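You operate a simulated robot arm through the tools that you are given. There is no shell and no other tool.

Carry out the task below with a simulated robot arm. There is one attempt and no reset: what you move stays moved.

JOB
Put things in order on the folding table. At the end: the green tin (marked "WAX") is on the orange drink carton (marked "JUICE"); the clip label reading fruit stands where the blue drip spout (marked "3") stood; the blue drip spout stands where the green tin stood; the white label (marked "PEAS") from the folding table is on the steel tray; whatever was shut is shut again. Leave all else as you found it, and nothing knocked over.
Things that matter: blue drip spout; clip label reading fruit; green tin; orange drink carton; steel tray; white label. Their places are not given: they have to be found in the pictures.

Only the result counts: the job must be done as asked and must still hold three seconds after the hand-in. Knocking over, shifting, dropping, spilling or breaking anything else fails it.

ROBOT AND FRAMES
A 6-joint arm with a two-finger parallel gripper, fixed in place. Base frame: the origin is on the floor under the middle of its stand, x ahead of it, y to its left, z up; the work surface is at about z = 0.74. Units: m, degrees, N and s.
With the tool pointing down near the work surface it reaches from about 0.26 to 0.68 m from the base axis. Its first joint turns from -66.0 to 66.0 degrees. Payload 2.9 kg.
The TCP is the grasp point between the finger pads, 0.03 m short of the fingertips. In the tool frame z runs along the fingers and y along their closing line. The gripper opens to 0.11 m. The fingers are 0.02 m wide and 0.01 m thick; the gripper's body (0.048 by 0.112 m) begins 0.055 m behind the TCP.
Orientation is told as [roll, pitch, yaw] about the base's x, y, z axes, in that order, counted from this pose: with the fingers straight down and closing along the base's y, the tool's x points along the base's -x, its y along +y and its z along -z.

CONTROLS
- The arm moves only by the tool play_rows. Its argument "deltas" is a list of rows, each a list of 7 numbers: the shift along the tool's x, y, z in units of 400 mm (1.0 is 400 mm), then the turn, a rotation vector about the tool's x, y, z in units of 60 degrees (1.0 is 60 degrees), then the gripper command, from -1 (shut) to 1 (fully open), values between in proportion. In form: [[x, y, z, rx, ry, rz, claw], ...]. A call has 1 to 20 rows; each row is the pose to reach, as a shift and turn from the pose commanded when the call began, along the tool's axes at that moment. A call with a number of a shift or a turn outside -1 to 1 is refused whole. Rows are played at 5 a second. More than 0.05 m and 8.6 degrees between two rows, or a gripper value outside its range, and nothing of the call is played. A pose out of reach is approached as far as the arm can. The call stops where the force on the tool passes 40 N (or 10 N more than at its start, if that is more) or the arm is blocked; 0.2 s more then pass. Each finger travels about 0.108 m/s and halts on what it meets, pressing with about 20 N; the grip force reading is that of the motor and also rises with nothing between the fingers. The clock runs only during rows and for 0.2 s after the last one: add rows that repeat a pose to give the fingers time. The reply holds the time, the measured pose of the TCP, the force on the tool along the base axes, the opening and the grip force, in the units named above and with some noise, with the torque about the TCP (base axes, N m) and any sound that the robot's microphone picked up.
- Cameras (640 x 400 px; columns grow to the right, rows downward): "scene" is fixed at [0.0927, 0.443, 1.3905]; the picture's right is [-0.75, -0.66, 0.00], its down [-0.39, 0.44, -0.81] and it looks along [0.54, -0.61, -0.58] (base axes); focal length 324 px, centre (320, 200). "wrist" rides on the gripper at [0.072, 0.017, -0.103] in the tool frame; the picture's right is [-0.23, 0.97, 0.00], its down [-0.76, -0.18, -0.62] and it looks along [-0.61, -0.14, 0.78] (tool axes); focal length 222 px, centre (320, 200).
- grab_frame(camera): a new picture of that camera. No time passes.
- locate(camera, pixels): for up to 12 pixels [column, row] of the newest picture of that camera ("zoom" is the newest enlarged one), the place [x, y, z] in the base frame of the surface seen there, good to about 0.003 m, but the place of the scene camera against the robot may be out by one fixed shift of up to 0.025 m in any direction. No time passes.
- inspect(camera, box): a new picture of the part [left, top, right, bottom] of that camera's present view, enlarged. No time passes.
- close_job(): hands the job in; it is judged then, once.

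Open the gripper and draw the arm clear of the work before you hand the job in, unless the task says otherwise.

The tools are called after ">>>" as a command line: name --pt "numbers of a row" for each row, then --argument value for the rest, lists and objects as JSON in quotes. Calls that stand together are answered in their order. play_rows: Moves the arm, as the interface text tells. Its arguments: {"type":"object","properties":{"deltas":{"type":"array"}},"required":["deltas"]} The other tools are called the same way: grab_frame (camera) takes a picture; locate (camera, pixels) gives the place of the surface under pixels of a picture; inspect (camera, box) takes an enlarged picture of a part of a camera's view; close_job () hands the job in.

At the start:

```text
time_s: 0.0
eef_pos: [0.4164, -0.1701, 1.0829]
tool_rot: [0.0, 0.0, 0.0]
wrist_force: [0.2, 0.2, -0.3]
moment: [-0.01, 0.0, -0.04]
width: 0.1101
grip_force: 0.1
```

scene: 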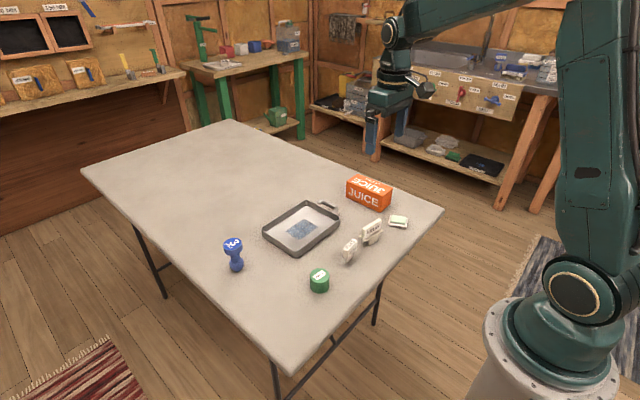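
wrist: 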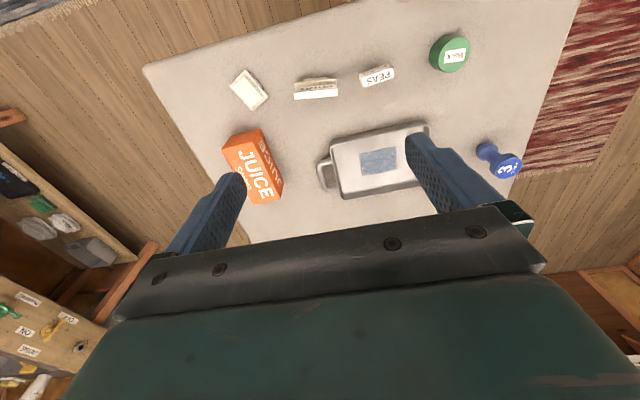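

The scene shows the table with the tray near (302,228), carton at (368,192), white things near (350,250), (371,231), (398,222), the green tin at (319,281) and the blue spout at (234,255). I zoom in to read them.

>>> inspect --camera "scene" --box '[320, 160, 440, 300]'

>>> inspect --camera "wrist" --box '[210, 20, 420, 150]'

>>> inspect --camera "scene" --box '[200, 170, 360, 300]'

>>> inspect --camera "wrist" --box '[300, 20, 540, 210]'

```text
2.86 times, centred on (380, 230) of scene
```

zoom: 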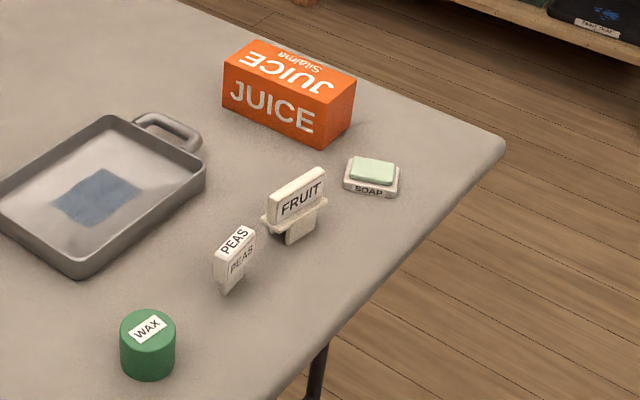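

```text
3.05 times, centred on (315, 85) of wrist
```

zoom: 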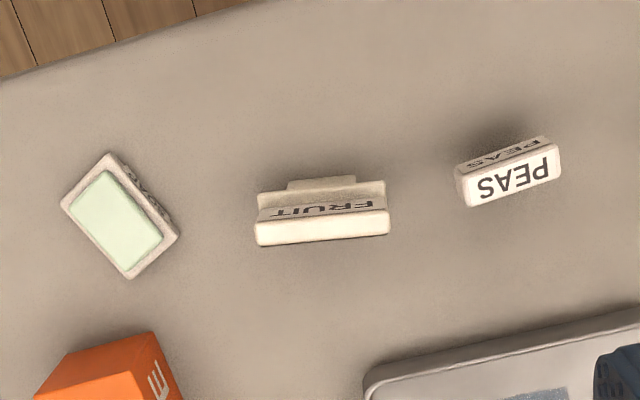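

```text
3.08 times, centred on (280, 235) of scene
```

zoom: 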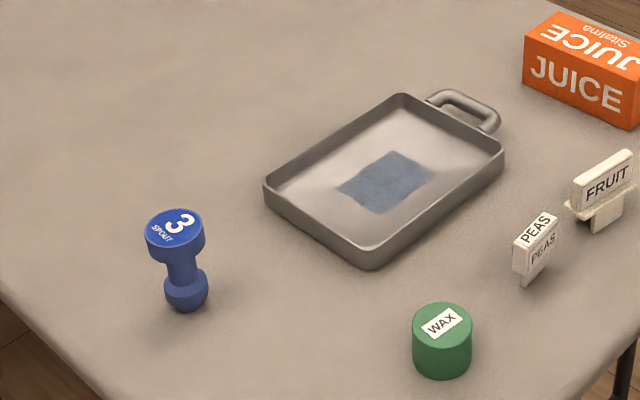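

```text
2.11 times, centred on (420, 115) of wrist
```

zoom: 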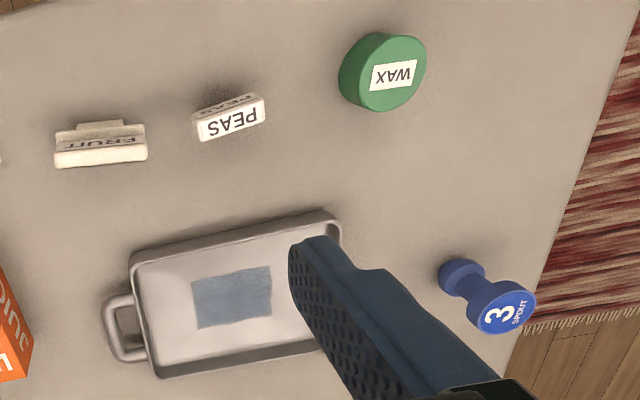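

All objects are readable: PEAS at wrist (377,75), FRUIT (316,88), WAX (450,53), spout "3" (500,160), juice (255,167). Now I get positions through the wrist camera, which has no shift, and compare with the scene camera.

>>> locate --camera "wrist" --pixels '[[455, 56], [450, 40], [486, 150], [505, 168], [318, 95], [318, 82], [375, 78], [392, 75], [362, 84], [262, 185], [245, 150], [378, 161]]'

>>> locate --camera "scene" --pixels '[[320, 275], [320, 290], [233, 243], [236, 268], [372, 226], [372, 232], [351, 243], [349, 252], [372, 184], [362, 196], [300, 229], [398, 219]]'

>>> inspect --camera "wrist" --box '[210, 110, 310, 210]'

```text
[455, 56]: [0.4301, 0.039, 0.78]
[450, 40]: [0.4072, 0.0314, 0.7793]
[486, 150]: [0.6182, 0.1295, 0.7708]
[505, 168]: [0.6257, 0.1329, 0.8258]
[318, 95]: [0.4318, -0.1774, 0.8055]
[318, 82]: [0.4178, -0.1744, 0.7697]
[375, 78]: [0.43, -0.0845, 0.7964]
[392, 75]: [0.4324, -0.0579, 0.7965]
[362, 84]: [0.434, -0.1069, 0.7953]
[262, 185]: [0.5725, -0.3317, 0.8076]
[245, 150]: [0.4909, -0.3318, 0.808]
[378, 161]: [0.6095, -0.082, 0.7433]
```

```text
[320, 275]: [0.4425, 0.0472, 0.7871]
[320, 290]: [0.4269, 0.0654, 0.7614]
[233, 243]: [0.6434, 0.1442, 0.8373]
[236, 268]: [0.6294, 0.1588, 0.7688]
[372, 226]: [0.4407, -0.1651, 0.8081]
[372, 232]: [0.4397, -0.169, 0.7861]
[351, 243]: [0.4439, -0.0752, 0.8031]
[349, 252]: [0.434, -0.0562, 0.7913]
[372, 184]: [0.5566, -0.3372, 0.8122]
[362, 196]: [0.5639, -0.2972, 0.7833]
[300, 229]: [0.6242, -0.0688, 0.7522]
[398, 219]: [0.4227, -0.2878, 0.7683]
```

```text
4.00 times, centred on (260, 160) of wrist
```

zoom: 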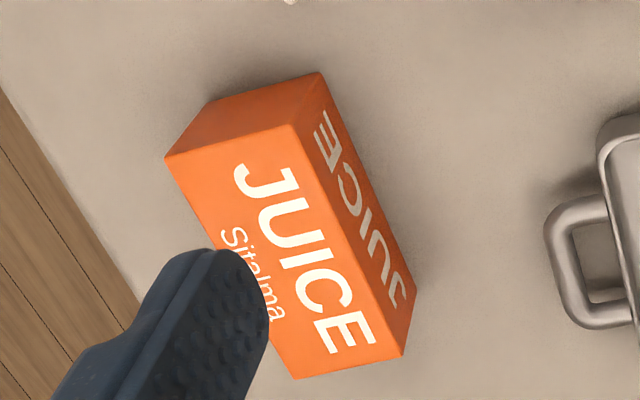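

Table positions are roughly known (tin ≈ (0.43,0.037), spout ≈ (0.62,0.13), fruit ≈ (0.43,-0.175), peas ≈ (0.432,-0.083)). I move above the tin, staying high, to measure it closer.

>>> play_rows --pt "-0.003 0.065 0.048 0 0 0 1" --pt "-0.006 0.13 0.096 0 0 0 1" --pt "-0.009 0.195 0.144 0 0 0 1" --pt "-0.012 0.26 0.192 0 0 0 1" --pt "-0.015 0.325 0.24 0 0 0 1" --pt "-0.018 0.39 0.288 0 0 0 1" --pt "-0.02 0.455 0.336 0 0 0 1" --pt "-0.0215 0.5175 0.3825 0 0 0 1" --pt "-0.0215 0.5175 0.3825 0 0 0 1"

>>> grab_frame --camera "wrist"

```text
time_s: 2.0
eef_pos: [0.4261, 0.0347, 0.9275]
tool_rot: [0.0, 0.0, -0.1]
wrist_force: [-0.3, 0.6, -0.9]
moment: [0.0, -0.02, 0.0]
width: 0.1097
grip_force: 0.1
```

```text
taken
```

wrist: 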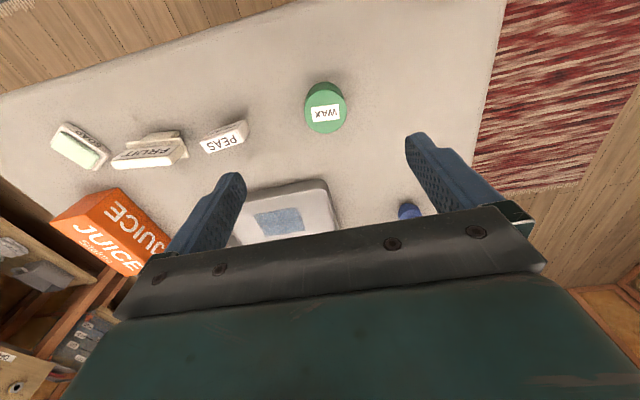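

The tin is at (325,108). I enlarge it and measure rim points and table heights around it.

>>> inspect --camera "wrist" --box '[280, 68, 370, 148]'

```text
5.00 times, centred on (325, 108) of wrist
```

zoom: 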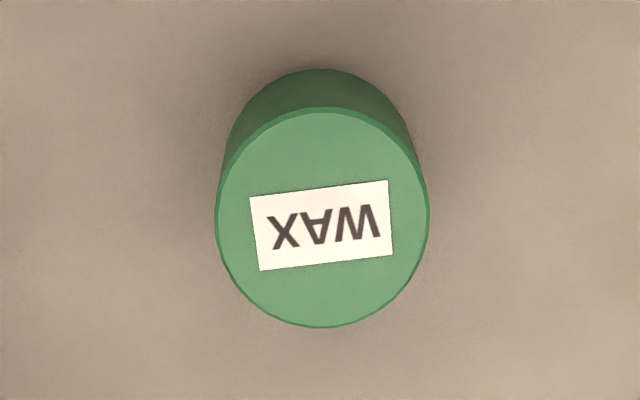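

The tin's top disc spans zoom columns 217–428 and rows 110–326. I locate its rim, its centre and the table around it.

>>> locate --camera "zoom" --pixels '[[222, 215], [422, 215], [325, 116], [322, 320], [322, 217], [100, 200], [560, 200], [320, 20], [320, 380], [320, 90], [320, 74]]'

>>> locate --camera "wrist" --pixels '[[225, 142], [204, 150], [243, 137], [225, 133], [225, 148], [150, 162], [130, 160], [175, 155], [407, 211], [280, 221]]'

```text
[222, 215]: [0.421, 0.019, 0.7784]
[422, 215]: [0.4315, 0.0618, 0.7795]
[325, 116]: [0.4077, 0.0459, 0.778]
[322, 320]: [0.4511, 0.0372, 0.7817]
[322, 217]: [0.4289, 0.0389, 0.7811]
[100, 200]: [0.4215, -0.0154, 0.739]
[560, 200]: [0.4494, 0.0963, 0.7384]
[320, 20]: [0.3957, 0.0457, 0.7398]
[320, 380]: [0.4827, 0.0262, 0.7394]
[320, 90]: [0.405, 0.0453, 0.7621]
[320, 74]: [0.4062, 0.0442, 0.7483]
```

```text
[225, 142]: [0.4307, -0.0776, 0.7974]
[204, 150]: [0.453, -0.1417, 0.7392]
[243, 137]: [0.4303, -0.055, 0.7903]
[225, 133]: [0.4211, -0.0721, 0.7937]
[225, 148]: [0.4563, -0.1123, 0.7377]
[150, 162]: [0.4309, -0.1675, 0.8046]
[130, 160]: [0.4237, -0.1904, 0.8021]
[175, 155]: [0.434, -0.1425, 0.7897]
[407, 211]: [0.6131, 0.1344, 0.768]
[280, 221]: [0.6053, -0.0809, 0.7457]
```

Tin: centre ≈ (0.428, 0.040), top z 0.780, about 0.046 across, table at 0.739. Next I look at the blue spout from above before anything is moved.

>>> play_rows --pt "-0.075 0.045 -0.01 0 0 0 1" --pt "-0.15 0.09 -0.02 0 0 0 1" --pt "-0.225 0.135 -0.03 0 0 0 1" --pt "-0.3 0.18 -0.04 0 0 0 1" --pt "-0.3875 0.2325 -0.05 0 0 0 1" --pt "-0.3875 0.2325 -0.05 0 0 0 1" --pt "-0.3875 0.2325 -0.05 0 0 0 1"

>>> grab_frame --camera "wrist"

>>> inspect --camera "wrist" --box '[270, 60, 410, 160]'

```text
time_s: 3.6
eef_pos: [0.5803, 0.131, 0.9497]
tool_rot: [0.0, 0.0, -0.1]
wrist_force: [-0.6, -0.2, 0.0]
moment: [-0.01, -0.01, 0.02]
width: 0.1101
grip_force: 0.1
```

```text
taken
```

wrist: 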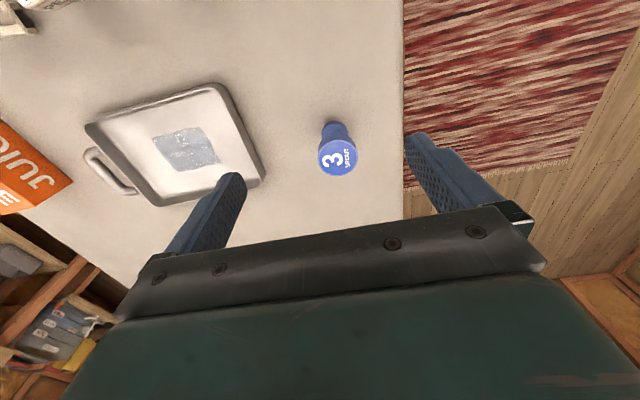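

```text
4.00 times, centred on (340, 110) of wrist
```

zoom: 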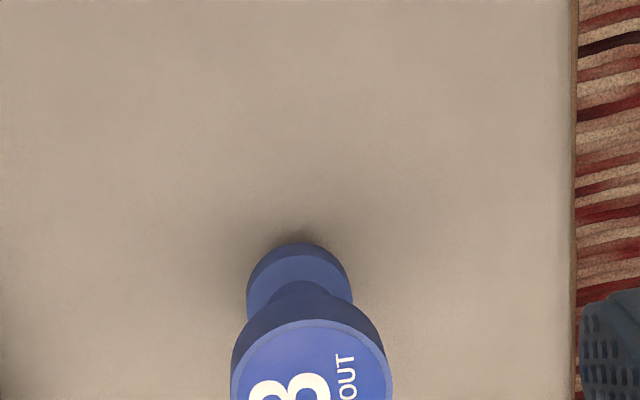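

The spout's cap is at (338,157) and its base at (333,131). I re-zoom centred on it to measure both.

>>> inspect --camera "wrist" --box '[296, 110, 380, 186]'

```text
5.26 times, centred on (338, 148) of wrist
```

zoom: 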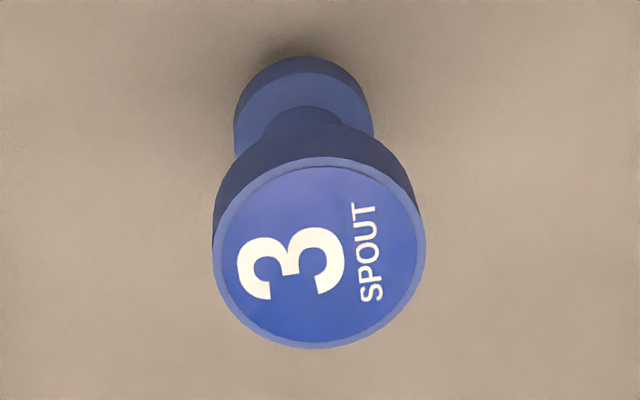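

The cap spans zoom columns 213–427 and rows 157–348; the base's rim is around (303,58) to (234,120)/(372,125). I locate these points.

>>> locate --camera "zoom" --pixels '[[220, 252], [420, 255], [327, 163], [316, 342], [320, 253], [238, 120], [368, 125], [303, 62], [305, 85], [305, 118], [315, 140], [100, 100]]'

```text
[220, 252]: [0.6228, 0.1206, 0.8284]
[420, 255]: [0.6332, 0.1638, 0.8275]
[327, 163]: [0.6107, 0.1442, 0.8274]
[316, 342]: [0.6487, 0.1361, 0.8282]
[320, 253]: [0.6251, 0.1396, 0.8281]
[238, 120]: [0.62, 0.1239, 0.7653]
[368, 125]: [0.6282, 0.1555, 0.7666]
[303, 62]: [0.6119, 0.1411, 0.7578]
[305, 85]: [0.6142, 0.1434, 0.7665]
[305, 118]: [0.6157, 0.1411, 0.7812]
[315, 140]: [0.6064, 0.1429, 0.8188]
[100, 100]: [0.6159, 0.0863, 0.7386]
```

Spout: centre ≈ (0.6275, 0.1405), cap top z 0.828, cap ≈ 0.045 across, base ≈ 0.033 across. Next I move over the two labels to measure them.

>>> play_rows --pt "0.06 -0.09 0 0 0 0 1" --pt "0.12 -0.18 0 0 0 0 1" --pt "0.18 -0.27 0 0 0 0 1" --pt "0.24 -0.36 0 0 0 0 1" --pt "0.3 -0.45 0 0 0 0 1" --pt "0.36 -0.54 0 0 0 0 1" --pt "0.425 -0.6275 0 0 0 0 1" --pt "0.425 -0.6275 0 0 0 0 1" --pt "0.425 -0.6275 0 0 0 0 1"

>>> grab_frame --camera "wrist"

>>> inspect --camera "wrist" --box '[230, 80, 400, 180]'

```text
time_s: 5.6
eef_pos: [0.4104, -0.1179, 0.949]
tool_rot: [-0.1, 0.0, 0.1]
wrist_force: [-0.6, -0.4, 0.0]
moment: [0.0, 0.03, -0.02]
width: 0.1101
grip_force: 0.0
```

```text
taken
```

wrist: 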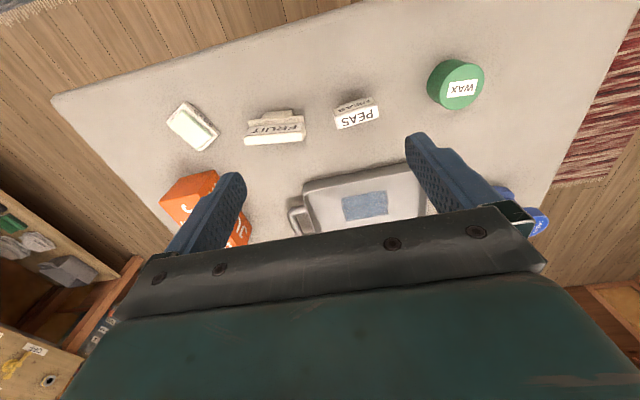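

```text
3.76 times, centred on (315, 130) of wrist
```

zoom: 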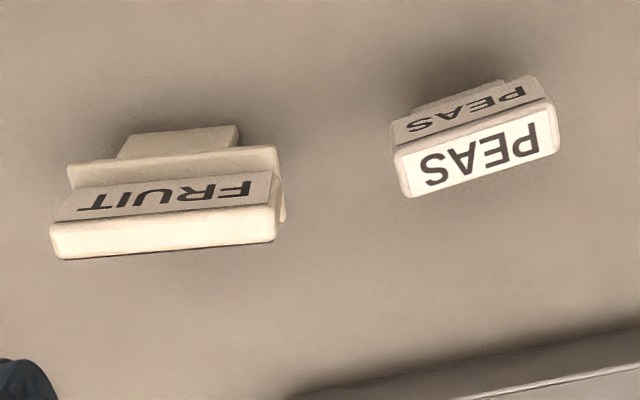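

Both labels are clear in the zoom: FRUIT's top bar runs (52,240)–(277,220), PEAS's top runs (400,175)–(555,130). I locate their corners.

>>> locate --camera "zoom" --pixels '[[58, 228], [272, 209], [64, 253], [270, 236], [165, 232], [120, 168], [180, 140], [235, 140], [125, 150], [276, 155], [72, 172], [165, 195]]'

>>> locate --camera "zoom" --pixels '[[400, 152], [410, 192], [548, 102], [554, 147], [478, 152], [460, 118], [430, 112], [490, 90], [395, 125], [532, 82], [460, 135], [600, 200]]'

```text
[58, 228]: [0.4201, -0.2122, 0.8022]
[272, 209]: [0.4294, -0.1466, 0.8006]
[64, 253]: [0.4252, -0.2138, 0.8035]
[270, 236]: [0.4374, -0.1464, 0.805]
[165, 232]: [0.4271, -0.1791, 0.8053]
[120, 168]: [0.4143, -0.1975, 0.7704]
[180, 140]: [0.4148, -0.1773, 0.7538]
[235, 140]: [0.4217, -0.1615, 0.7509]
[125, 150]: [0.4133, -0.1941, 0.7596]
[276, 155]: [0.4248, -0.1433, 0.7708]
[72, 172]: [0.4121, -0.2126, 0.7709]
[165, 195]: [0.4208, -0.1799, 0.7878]
```

```text
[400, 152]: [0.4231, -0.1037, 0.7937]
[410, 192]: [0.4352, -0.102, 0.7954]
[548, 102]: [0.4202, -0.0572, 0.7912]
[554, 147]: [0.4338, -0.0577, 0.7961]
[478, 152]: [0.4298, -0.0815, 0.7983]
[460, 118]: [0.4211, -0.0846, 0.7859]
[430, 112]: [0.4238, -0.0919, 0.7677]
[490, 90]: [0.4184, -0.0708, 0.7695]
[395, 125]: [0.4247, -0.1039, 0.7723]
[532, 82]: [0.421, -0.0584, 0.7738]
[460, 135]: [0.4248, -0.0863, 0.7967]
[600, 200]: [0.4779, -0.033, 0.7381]
```

FRUIT: top-bar centre ≈ (0.428,-0.180), 0.066 wide, top z 0.805; PEAS: centre ≈ (0.428,-0.080), 0.046 wide, top z 0.796. Now I move over the tray and carton to measure those.

>>> play_rows --pt "-0.1 -0.03 0 0 0 0 1" --pt "-0.2 -0.06 0 0 0 0 1" --pt "-0.3 -0.1 0 0 0 0 1" --pt "-0.375 -0.125 0 0 0 0 1" --pt "-0.375 -0.125 0 0 0 0 1" --pt "-0.375 -0.125 0 0 0 0 1"

>>> grab_frame --camera "wrist"

>>> inspect --camera "wrist" --box '[290, 60, 450, 160]'

```text
time_s: 7.0
eef_pos: [0.5638, -0.1669, 0.9483]
tool_rot: [0.0, 0.0, 0.0]
wrist_force: [0.3, 0.9, -0.6]
moment: [-0.03, 0.02, 0.02]
width: 0.1101
grip_force: 0.1
```

```text
taken
```

wrist: 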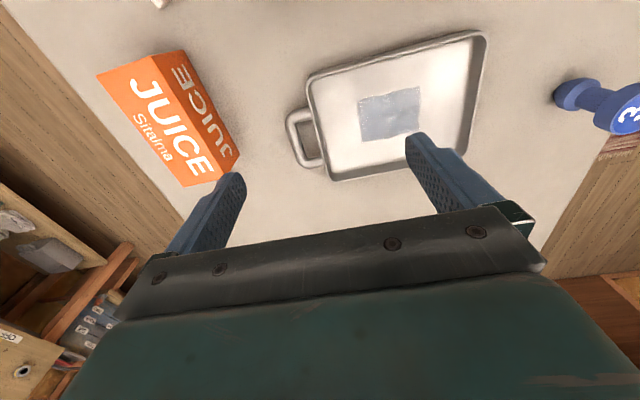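

```text
4.00 times, centred on (370, 110) of wrist
```

zoom: 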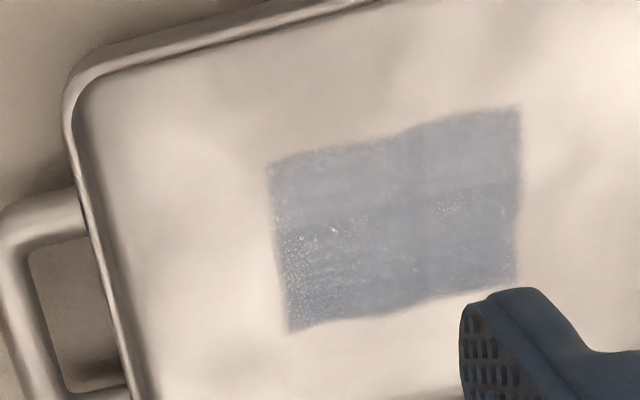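

The tray shows fully with its interior from about (312,80) to (485,35) and (330,178); the bluish patch looks like a reflection or worn spot. I locate tray rim/floor points and the carton's top corners.

>>> locate --camera "wrist" --pixels '[[312, 76], [482, 36], [331, 178], [390, 110], [345, 95], [460, 60], [345, 160], [300, 135], [430, 80], [400, 140], [395, 55], [466, 140]]'

>>> inspect --camera "wrist" --box '[90, 40, 250, 195]'

```text
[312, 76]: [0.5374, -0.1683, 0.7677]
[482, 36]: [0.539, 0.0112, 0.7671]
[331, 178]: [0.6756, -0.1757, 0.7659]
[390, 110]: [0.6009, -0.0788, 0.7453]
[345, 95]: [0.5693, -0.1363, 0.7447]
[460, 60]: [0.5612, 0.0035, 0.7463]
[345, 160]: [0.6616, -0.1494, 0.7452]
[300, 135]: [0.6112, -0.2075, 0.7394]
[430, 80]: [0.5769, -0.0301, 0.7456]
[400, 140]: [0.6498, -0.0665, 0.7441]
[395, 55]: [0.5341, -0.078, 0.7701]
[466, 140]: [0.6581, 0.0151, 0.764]
```

```text
2.58 times, centred on (170, 118) of wrist
```

zoom: 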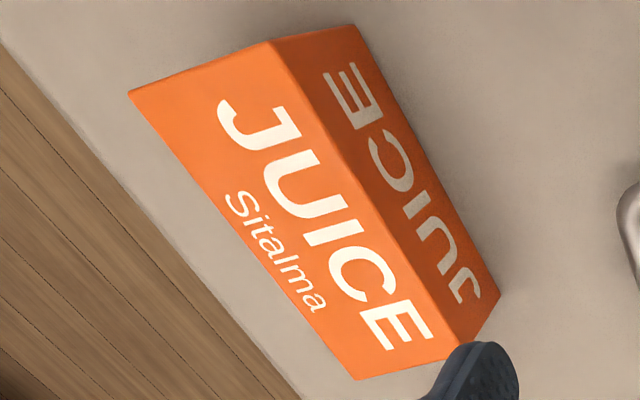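

The carton lies on its side; its top face has corners at zoom (130,93), (270,45), (356,378), (460,343). I locate them.

>>> locate --camera "zoom" --pixels '[[136, 97], [268, 50], [358, 372], [440, 335], [270, 200], [200, 74], [365, 200], [300, 210], [100, 200], [480, 310]]'

```text
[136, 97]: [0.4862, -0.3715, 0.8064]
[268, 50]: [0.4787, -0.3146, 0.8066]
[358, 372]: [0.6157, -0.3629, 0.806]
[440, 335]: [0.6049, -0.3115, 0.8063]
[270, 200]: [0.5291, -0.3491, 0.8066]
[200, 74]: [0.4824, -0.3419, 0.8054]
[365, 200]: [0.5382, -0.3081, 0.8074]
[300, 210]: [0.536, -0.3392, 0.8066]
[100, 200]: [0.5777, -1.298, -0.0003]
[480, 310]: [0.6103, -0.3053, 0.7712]
```

Carton top: centre ≈ (0.547,-0.339), z 0.8065, about 0.133 x 0.058, long side nearly along x. Tray floor centre ≈ (0.605,-0.08), z 0.745. I now go above the tin with the gripper opened to about 0.09.

>>> play_rows --pt "0.055 0.0877 0.008 0 0 0 0.65" --pt "0.11 0.1753 0.016 0 0 0 0.65" --pt "0.166 0.263 0.024 0 0 0 0.65" --pt "0.222 0.351 0.032 0 0 0 0.65" --pt "0.277 0.4383 0.04 0 0 0 0.65" --pt "0.3325 0.526 0.05 0 0 0 0.65" --pt "0.3325 0.526 0.15 0 0 0 0.65" --pt "0.3325 0.526 0.15 0 0 0 0.65" --pt "0.3325 0.526 0.15 0 0 0 0.65"

>>> grab_frame --camera "wrist"

```text
time_s: 9.0
eef_pos: [0.4277, 0.0384, 0.89]
tool_rot: [0.0, 0.0, -0.1]
wrist_force: [0.3, -0.5, -1.1]
moment: [-0.03, 0.03, -0.02]
width: 0.0911
grip_force: 0.0
```

```text
taken
```

wrist: 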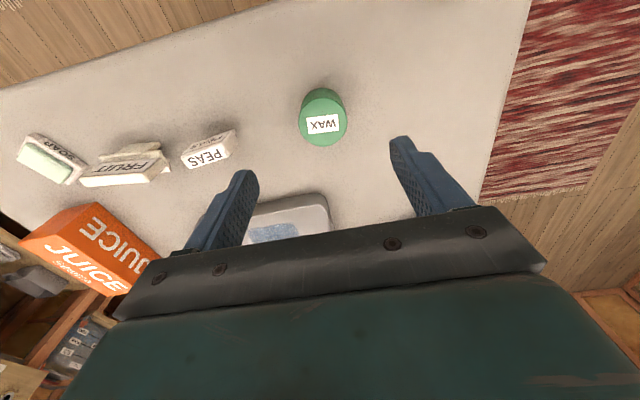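

The tin's top centre sits at about (323,122), nearly straight under the TCP (expected (320,123)). I re-measure the rim once more before descending.

>>> inspect --camera "wrist" --box '[283, 78, 363, 158]'

```text
5.00 times, centred on (323, 118) of wrist
```

zoom: 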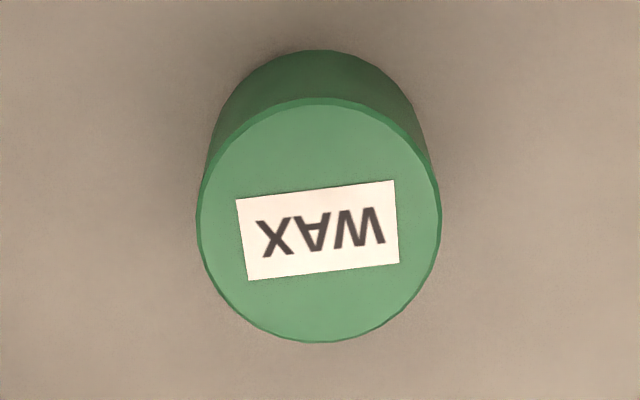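

Its centre is 2.7 mm to +y of the TCP axis. I descend to TCP z ≈ 0.776 with a small y correction, gripper still open.

>>> play_rows --pt "0 0.007 0.08 0 0 0 0.65" --pt "0 0.007 0.15 0 0 0 0.65" --pt "0 0.007 0.21 0 0 0 0.65" --pt "0 0.007 0.25 0 0 0 0.65" --pt "0 0.007 0.28 0 0 0 0.65" --pt "0 0.007 0.28 0 0 0 0.65" --pt "0 0.007 0.28 0 0 0 0.65"

>>> grab_frame --camera "wrist"

>>> grab_frame --camera "scene"

```text
time_s: 10.6
eef_pos: [0.4288, 0.0421, 0.7786]
tool_rot: [0.0, 0.0, 0.1]
wrist_force: [-0.1, -0.1, 0.0]
moment: [0.01, 0.02, 0.01]
width: 0.0906
grip_force: 0.1
```

```text
taken
```

wrist: 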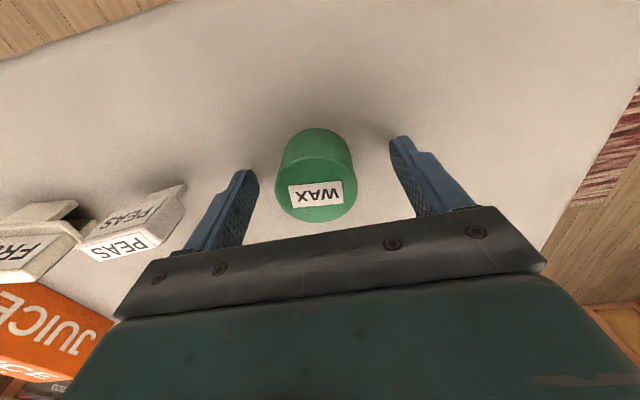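

```text
taken
```

scene: 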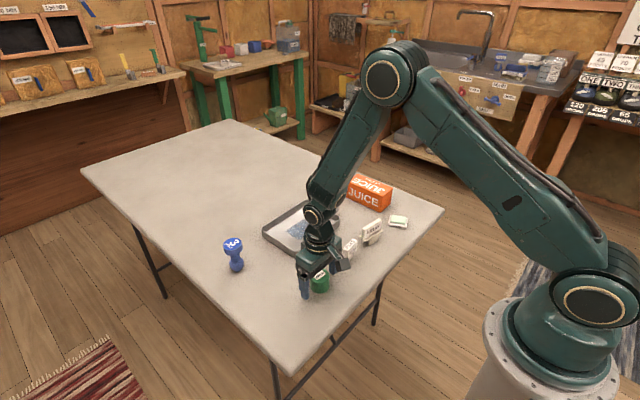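

The tin (316,188) now sits between the fingers, about 2 mm to −y of the TCP (320,189). I correct this and close the gripper.

>>> play_rows --pt "0 -0.005 0 0 0 0 0.65" --pt "0 -0.005 0 0 0 0 0.3" --pt "0 -0.005 0 0 0 0 0" --pt "0 -0.005 0 0 0 0 -0.3" --pt "0 -0.005 0 0 0 0 -0.6" --pt "0 -0.005 0 0 0 0 -1" --pt "0 -0.005 0 0 0 0 -1" --pt "0 -0.005 0 0 0 0 -1"

>>> grab_frame --camera "wrist"

```text
time_s: 12.4
eef_pos: [0.4264, 0.0403, 0.7783]
tool_rot: [0.1, 0.0, 0.0]
wrist_force: [-1.0, -0.8, 0.9]
moment: [-0.02, 0.01, -0.03]
width: 0.0468
grip_force: 19.8
```

```text
taken
```

wrist: 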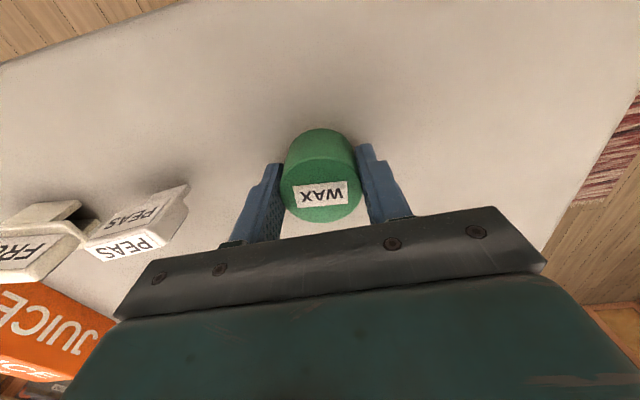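

Gripped at 0.0468 m with 19.8 N. I lift the tin straight up 0.15 m.

>>> play_rows --pt "0 -0.005 -0.03 0 0 0 -1" --pt "0 -0.005 -0.1 0 0 0 -1" --pt "0 -0.005 -0.19 0 0 0 -1" --pt "0 -0.005 -0.28 0 0 0 -1" --pt "0 -0.005 -0.375 0 0 0 -1" --pt "0 -0.005 -0.375 0 0 0 -1"

>>> grab_frame --camera "wrist"

```text
time_s: 13.8
eef_pos: [0.4273, 0.0368, 0.9254]
tool_rot: [0.0, 0.0, 0.1]
wrist_force: [0.4, -0.1, -1.0]
moment: [0.01, 0.01, -0.03]
width: 0.0469
grip_force: 19.7
```

```text
taken
```

wrist: 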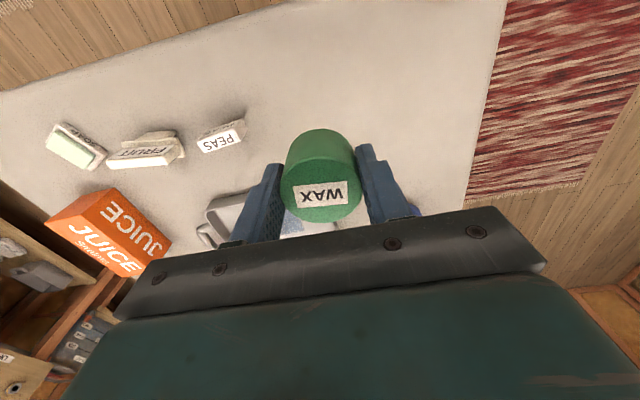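

The tin hangs cleanly in the fingers (323,176). I carry it across to above the carton at (0.547,-0.339), keeping z ≈ 0.927.

>>> play_rows --pt "-0.02975 -0.0946 0 0 0 0 -1" --pt "-0.0595 -0.1891 0 0 0 0 -1" --pt "-0.08925 -0.2837 0 0 0 0 -1" --pt "-0.119 -0.3783 0 0 0 0 -1" --pt "-0.14875 -0.4729 0 0 0 0 -1" --pt "-0.1785 -0.5674 0 0 0 0 -1" --pt "-0.20825 -0.662 0 0 0 0 -1" --pt "-0.238 -0.7566 0 0 0 0 -1" --pt "-0.26775 -0.8511 0 0 0 0 -1" --pt "-0.2975 -0.9457 0 0 0 0 -1" --pt "-0.2975 -0.9457 0 0 0 0 -1" --pt "-0.2975 -0.9457 0 0 0 0 -1"

>>> grab_frame --camera "wrist"

>>> grab_frame --camera "scene"

```text
time_s: 16.4
eef_pos: [0.5467, -0.3385, 0.9295]
tool_rot: [0.0, 0.0, 0.0]
wrist_force: [-0.1, 0.3, -1.2]
moment: [0.0, 0.01, 0.01]
width: 0.0469
grip_force: 20.0
```

```text
taken
```

wrist: 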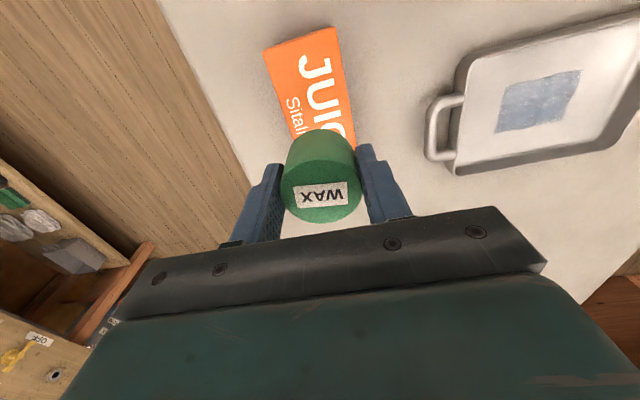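

```text
taken
```

scene: 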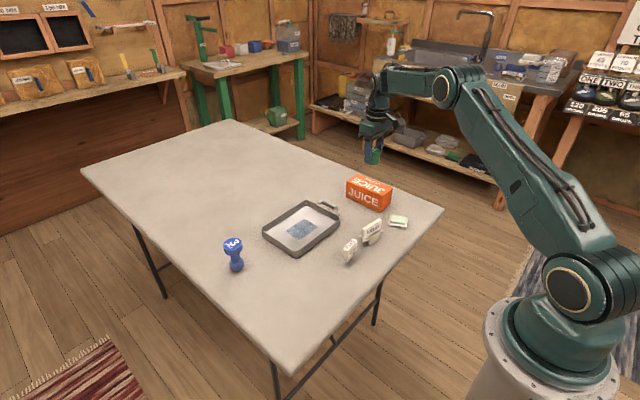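

The tin hovers over the carton; the carton's visible edges run from (264,52)/(335,28) down to (292,125)/(356,140). I verify the carton's position in this view before lowering.

>>> locate --camera "wrist" --pixels '[[266, 54], [333, 30], [290, 118], [352, 115], [300, 42], [320, 80]]'

```text
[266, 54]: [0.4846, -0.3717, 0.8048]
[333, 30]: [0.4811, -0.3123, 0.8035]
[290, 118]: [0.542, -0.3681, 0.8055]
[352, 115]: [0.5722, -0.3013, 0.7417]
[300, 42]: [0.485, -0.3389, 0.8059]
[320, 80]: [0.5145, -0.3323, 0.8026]
```

The carton's centreline at x≈0.545 is y≈-0.3385, right under the tin. I lower to just above contact (TCP z ≈ 0.847).

>>> play_rows --pt "0 0 0.06 0 0 0 -1" --pt "0 0 0.12 0 0 0 -1" --pt "0 0 0.16 0 0 0 -1" --pt "0 0 0.185 0 0 0 -1" --pt "0 0 0.2 0 0 0 -1" --pt "0 0 0.2 0 0 0 -1" --pt "0 0 0.2 0 0 0 -1"

>>> inspect --camera "scene" --box '[320, 130, 440, 230]'

>>> grab_frame --camera "wrist"

```text
time_s: 18.0
eef_pos: [0.5473, -0.3396, 0.8479]
tool_rot: [-0.1, 0.0, 0.0]
wrist_force: [0.5, -0.1, -1.9]
moment: [-0.05, 0.01, -0.02]
width: 0.0467
grip_force: 20.9
```

```text
4.00 times, centred on (380, 180) of scene
```

zoom: 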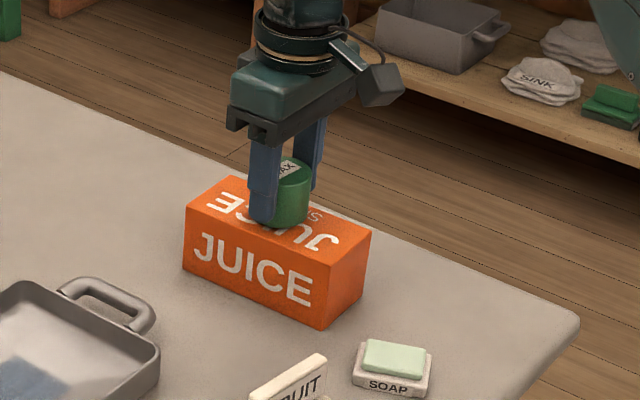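

```text
taken
```

wrist: 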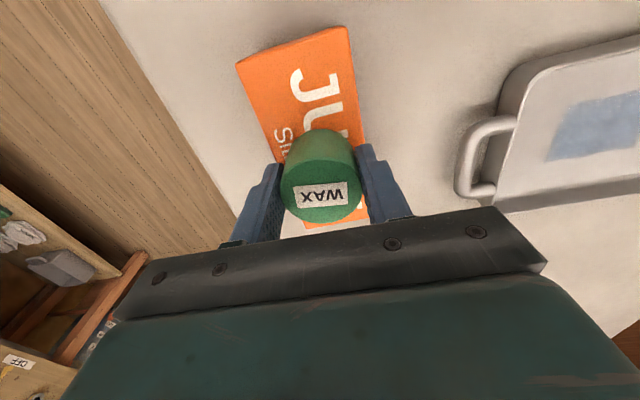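

The tin is centred over the carton with a tiny gap left. I lower 2.5 mm in small steps and watch the force.

>>> play_rows --pt "0 0 0.002 0 0 0 -1" --pt "0 0 0.004 0 0 0 -1" --pt "0 0 0.006 0 0 0 -1" --pt "0 0 0.006 0 0 0 -1"

```text
time_s: 19.0
eef_pos: [0.5489, -0.3397, 0.8453]
tool_rot: [0.0, 0.1, 0.1]
wrist_force: [-0.7, -0.6, -0.7]
moment: [0.0, -0.04, 0.02]
width: 0.0467
grip_force: 19.6
```

No contact force yet (−0.7 N); I go down another 2 mm in small steps.

>>> play_rows --pt "0 0 0.002 0 0 0 -1" --pt "0 0 0.004 0 0 0 -1" --pt "0 0 0.005 0 0 0 -1" --pt "0 0 0.005 0 0 0 -1"

```text
time_s: 20.0
eef_pos: [0.5468, -0.3398, 0.8438]
tool_rot: [0.0, 0.0, 0.0]
wrist_force: [-0.3, 0.5, 1.3]
moment: [-0.01, 0.0, 0.01]
width: 0.0468
grip_force: 20.2
```

The vertical force rose to +1.3 N, perhaps first contact. One more millimetre in half-millimetre steps to confirm.

>>> play_rows --pt "0 0 0.0013 0 0 0 -1" --pt "0 0 0.0025 0 0 0 -1" --pt "0 0 0.0025 0 0 0 -1"

>>> inspect --camera "scene" --box '[340, 150, 400, 210]'

```text
time_s: 20.8
eef_pos: [0.5468, -0.3402, 0.8436]
tool_rot: [0.0, 0.0, 0.0]
wrist_force: [0.7, 1.7, 7.2]
moment: [0.09, -0.08, 0.05]
width: 0.0469
grip_force: 20.4
```

```text
6.67 times, centred on (370, 180) of scene
```

zoom: 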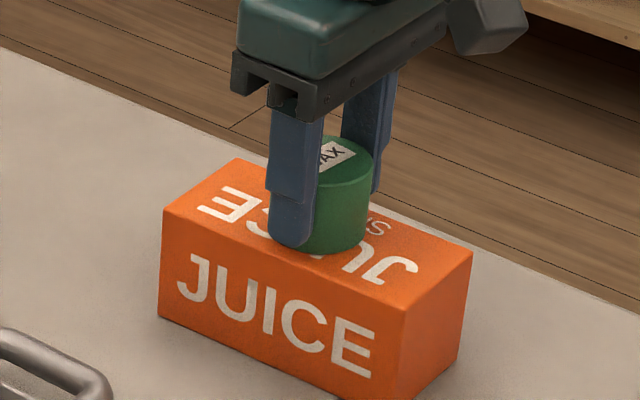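

Contact is confirmed (7.2 N), the tin sits on the carton. I open the fingers gradually, then rise straight up.

>>> play_rows --pt "0 0 -0.001 0 0 0 -0.1" --pt "0 0 -0.001 0 0 0 0.1" --pt "0 0 -0.001 0 0 0 0.3" --pt "0 0 -0.001 0 0 0 0.5" --pt "0 0 -0.001 0 0 0 0.5" --pt "0 0 -0.05 0 0 0 0.5" --pt "0 0 -0.12 0 0 0 0.5" --pt "0 0 -0.2 0 0 0 0.5" --pt "0 0 -0.28 0 0 0 0.5" --pt "0 0 -0.28 0 0 0 0.5"

>>> grab_frame --camera "wrist"

>>> inspect --camera "scene" --box '[320, 150, 420, 230]'

```text
time_s: 23.0
eef_pos: [0.5442, -0.3398, 0.9548]
tool_rot: [0.0, 0.0, 0.0]
wrist_force: [0.4, 0.0, -0.2]
moment: [-0.01, 0.02, -0.01]
width: 0.0827
grip_force: 0.0
```

```text
taken
```

wrist: 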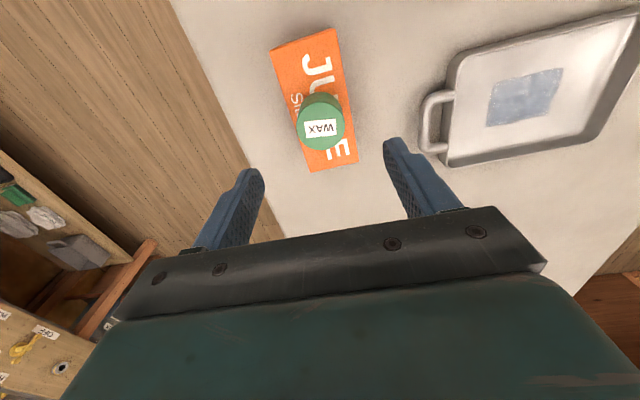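

```text
5.00 times, centred on (370, 190) of scene
```

zoom: 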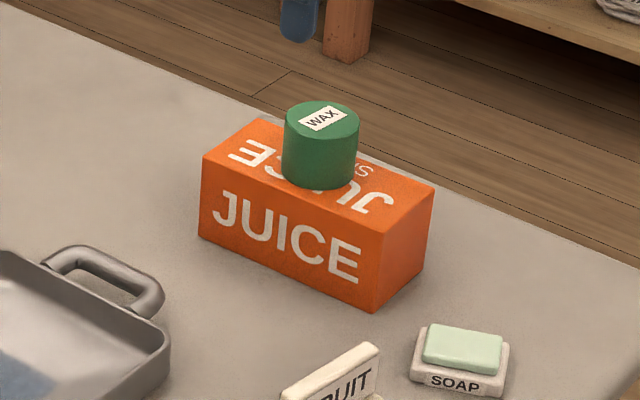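

The tin stands centred on the carton and the carton hasn't visibly moved. Now I head for the spout, first half of the way at z ≈ 0.954.

>>> play_rows --pt "-0.0125 0.106 0 0 0 0 0.6" --pt "-0.025 0.212 0 0 0 0 0.6" --pt "-0.0375 0.318 0 0 0 0 0.6" --pt "-0.05 0.424 0 0 0 0 0.6" --pt "-0.0625 0.53 0 0 0 0 0.6" --pt "-0.075 0.636 0 0 0 0 0.6" --pt "-0.0875 0.742 0 0 0 0 0.6" --pt "-0.1 0.8475 0 0 0 0 0.6"

>>> play_rows --pt "-0.025 0.088 0 0 0 0 0.6" --pt "-0.05 0.176 0 0 0 0 0.6" --pt "-0.075 0.264 0 0 0 0 0.6" --pt "-0.101 0.351 0 0 0 0 0.6" --pt "-0.101 0.351 0.03 0 0 0 0.6" --pt "-0.101 0.351 0.03 0 0 0 0.6"

>>> grab_frame --camera "wrist"

```text
time_s: 24.8
eef_pos: [0.5863, -0.0024, 0.9571]
tool_rot: [0.0, 0.0, -0.2]
wrist_force: [0.3, -0.7, 0.5]
moment: [0.0, -0.03, 0.02]
width: 0.0879
grip_force: 0.0
```

```text
time_s: 26.2
eef_pos: [0.6276, 0.1401, 0.9424]
tool_rot: [0.0, 0.0, 0.0]
wrist_force: [-0.1, 0.3, -0.2]
moment: [-0.03, 0.01, -0.03]
width: 0.0877
grip_force: 0.0
```

```text
taken
```

wrist: 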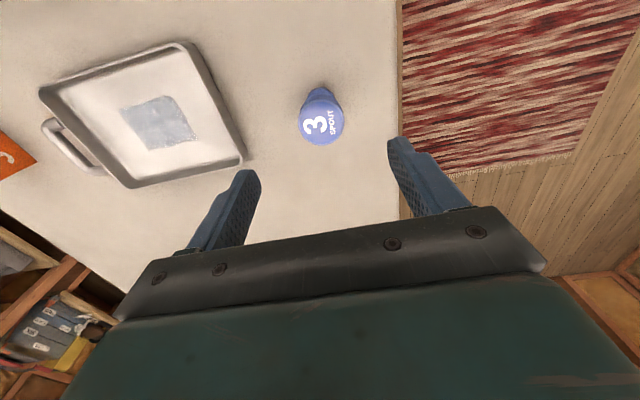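

The cap appears at about (321,122), i.e. right under the TCP. I check with a zoom.

>>> inspect --camera "wrist" --box '[281, 70, 361, 150]'

```text
5.00 times, centred on (321, 110) of wrist
```

zoom: 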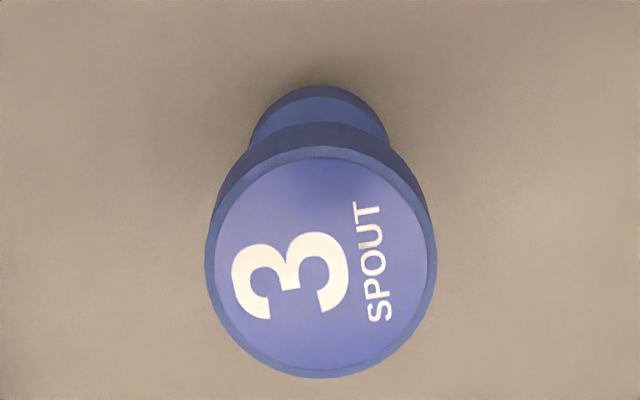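

The cap centre is at (321,122.5): aligned. I descend to TCP z ≈ 0.815.

>>> play_rows --pt "0 0 0.08 0 0 0 0.6" --pt "0 0 0.16 0 0 0 0.6" --pt "0 0 0.23 0 0 0 0.6" --pt "0 0 0.28 0 0 0 0.6" --pt "0 0 0.316 0 0 0 0.6" --pt "0 0 0.316 0 0 0 0.6" --pt "0 0 0.316 0 0 0 0.6"

>>> grab_frame --camera "wrist"

>>> inspect --camera "scene" --box '[180, 190, 300, 290]'

```text
time_s: 27.8
eef_pos: [0.6278, 0.1384, 0.8158]
tool_rot: [0.0, 0.0, 0.1]
wrist_force: [-0.2, -0.4, -0.2]
moment: [-0.02, 0.0, 0.0]
width: 0.088
grip_force: 0.1
```

```text
taken
```

wrist: 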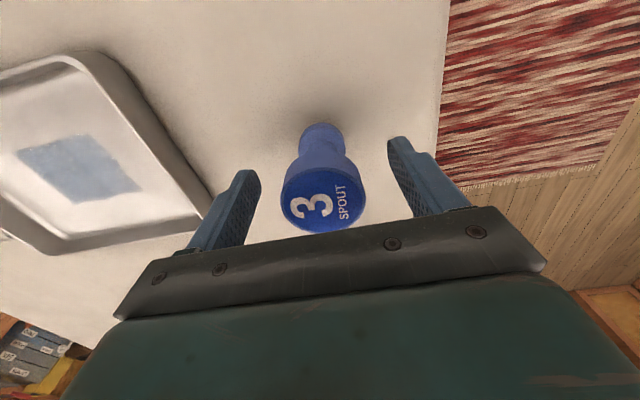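

```text
4.00 times, centred on (240, 240) of scene
```

zoom: 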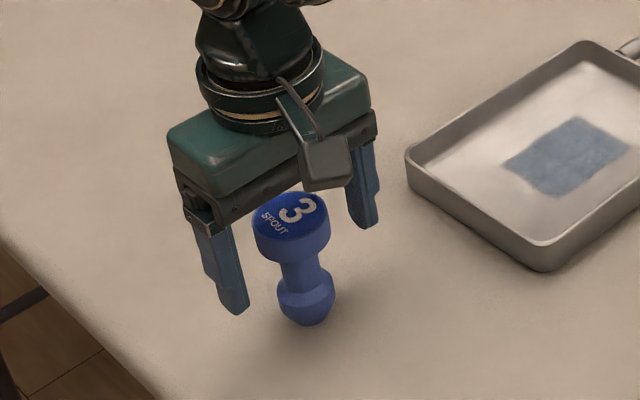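

The cap is between the fingers at (323,199), about 1.5 mm to +y; I nudge y and close slowly.

>>> play_rows --pt "0 0.004 0 0 0 0 0.6" --pt "0 0.004 0 0 0 0 0.3" --pt "0 0.004 0 0 0 0 0" --pt "0 0.004 0 0 0 0 -0.2" --pt "0 0.004 0 0 0 0 -0.6" --pt "0 0.004 0 0 0 0 -1" --pt "0 0.004 0 0 0 0 -1" --pt "0 0.004 0 0 0 0 -1"

>>> grab_frame --camera "wrist"

>>> inspect --camera "scene" --box '[180, 190, 300, 290]'

```text
time_s: 29.6
eef_pos: [0.6269, 0.1406, 0.8167]
tool_rot: [0.0, -0.1, 0.0]
wrist_force: [-0.3, -0.9, 0.9]
moment: [-0.03, 0.0, -0.02]
width: 0.0453
grip_force: 19.8
```

```text
taken
```

wrist: 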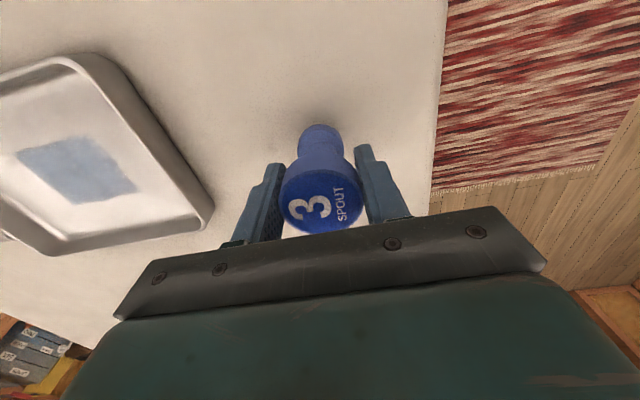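

```text
4.00 times, centred on (240, 240) of scene
```

zoom: 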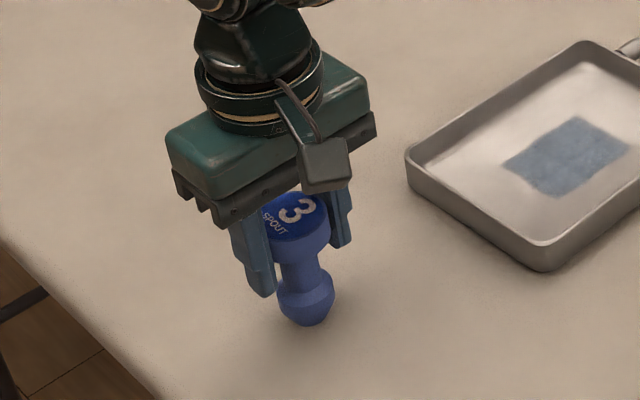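

Gripped at 0.0453 m. I lift it 0.11 m, then carry it to above the tin's former place (0.428, 0.0405).

>>> play_rows --pt "0 0 -0.03 0 0 0 -1" --pt "0 0 -0.1 0 0 0 -1" --pt "0 0 -0.19 0 0 0 -1" --pt "0 0 -0.275 0 0 0 -1" --pt "0.08 -0.041 -0.275 0 0 0 -1" --pt "0.165 -0.084 -0.275 0 0 0 -1" --pt "0.25 -0.127 -0.275 0 0 0 -1" --pt "0.335 -0.17 -0.275 0 0 0 -1" --pt "0.42 -0.213 -0.275 0 0 0 -1" --pt "0.4985 -0.254 -0.275 0 0 0 -1" --pt "0.4985 -0.254 -0.275 0 0 0 -1" --pt "0.4985 -0.254 -0.275 0 0 0 -1"

>>> grab_frame --camera "wrist"

>>> grab_frame --camera "scene"

```text
time_s: 32.2
eef_pos: [0.4282, 0.0388, 0.9274]
tool_rot: [0.0, 0.0, 0.0]
wrist_force: [0.1, -0.3, 0.5]
moment: [0.02, -0.02, -0.02]
width: 0.0454
grip_force: 20.0
```

```text
taken
```

wrist: 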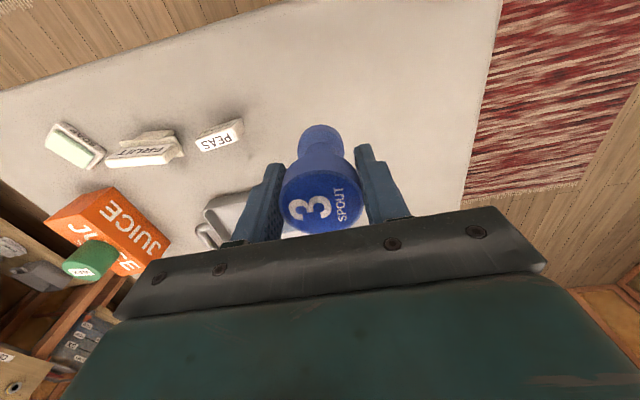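

```text
taken
```

scene: 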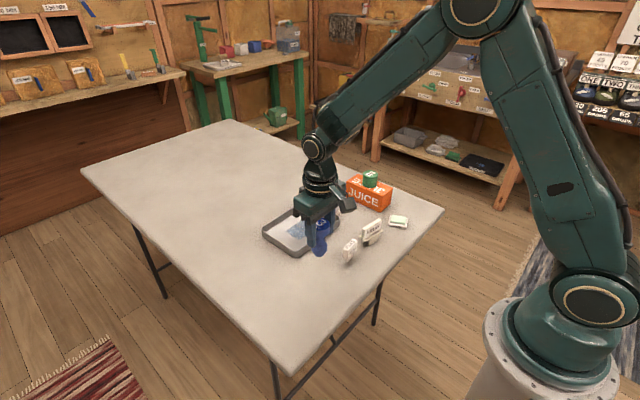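

Spout hangs upright over the tin's old spot. I lower it to about 3 mm above the table.

>>> play_rows --pt "0 0 0.07 0 0 0 -1" --pt "0 0 0.14 0 0 0 -1" --pt "0 0 0.2 0 0 0 -1" --pt "0 0 0.245 0 0 0 -1" --pt "0 0 0.2675 0 0 0 -1" --pt "0 0 0.2675 0 0 0 -1"

>>> inspect --camera "scene" --box '[270, 220, 390, 320]'

>>> grab_frame --camera "wrist"

```text
time_s: 33.6
eef_pos: [0.4273, 0.0393, 0.8207]
tool_rot: [0.1, -0.1, 0.1]
wrist_force: [0.0, -0.5, -1.1]
moment: [0.0, -0.01, 0.01]
width: 0.0455
grip_force: 19.7
```

```text
4.00 times, centred on (330, 270) of scene
```

zoom: 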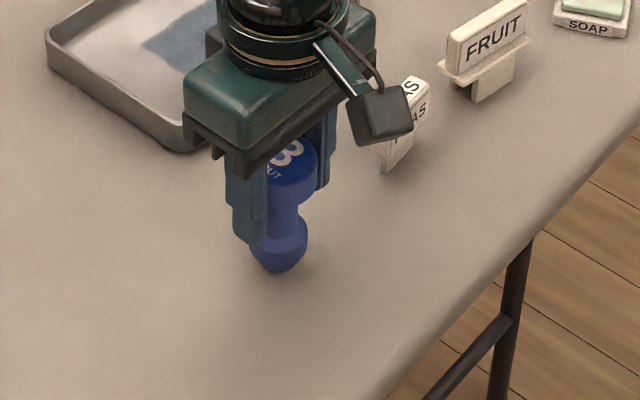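

```text
taken
```

wrist: 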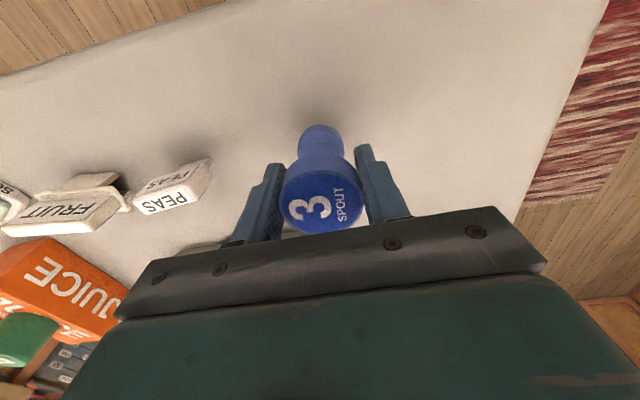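

About 3 mm above the table, no contact force. I lower in 1 mm steps to touch.

>>> play_rows --pt "0 0 0.0025 0 0 0 -1" --pt "0 0 0.005 0 0 0 -1" --pt "0 0 0.0065 0 0 0 -1" --pt "0 0 0.0065 0 0 0 -1"

```text
time_s: 34.6
eef_pos: [0.4275, 0.0387, 0.8182]
tool_rot: [0.0, 0.0, 0.0]
wrist_force: [-0.9, -0.5, -0.8]
moment: [-0.01, -0.01, 0.0]
width: 0.0451
grip_force: 20.3
```

No contact yet (−0.8 N); another 1.5 mm in half-millimetre steps.

>>> play_rows --pt "0 0 0.0013 0 0 0 -1" --pt "0 0 0.0025 0 0 0 -1" --pt "0 0 0.0035 0 0 0 -1" --pt "0 0 0.0035 0 0 0 -1"

```text
time_s: 35.6
eef_pos: [0.4265, 0.0381, 0.8157]
tool_rot: [0.0, 0.0, 0.0]
wrist_force: [-2.8, 0.6, 13.5]
moment: [0.02, 0.12, 0.07]
width: 0.0453
grip_force: 20.3
```

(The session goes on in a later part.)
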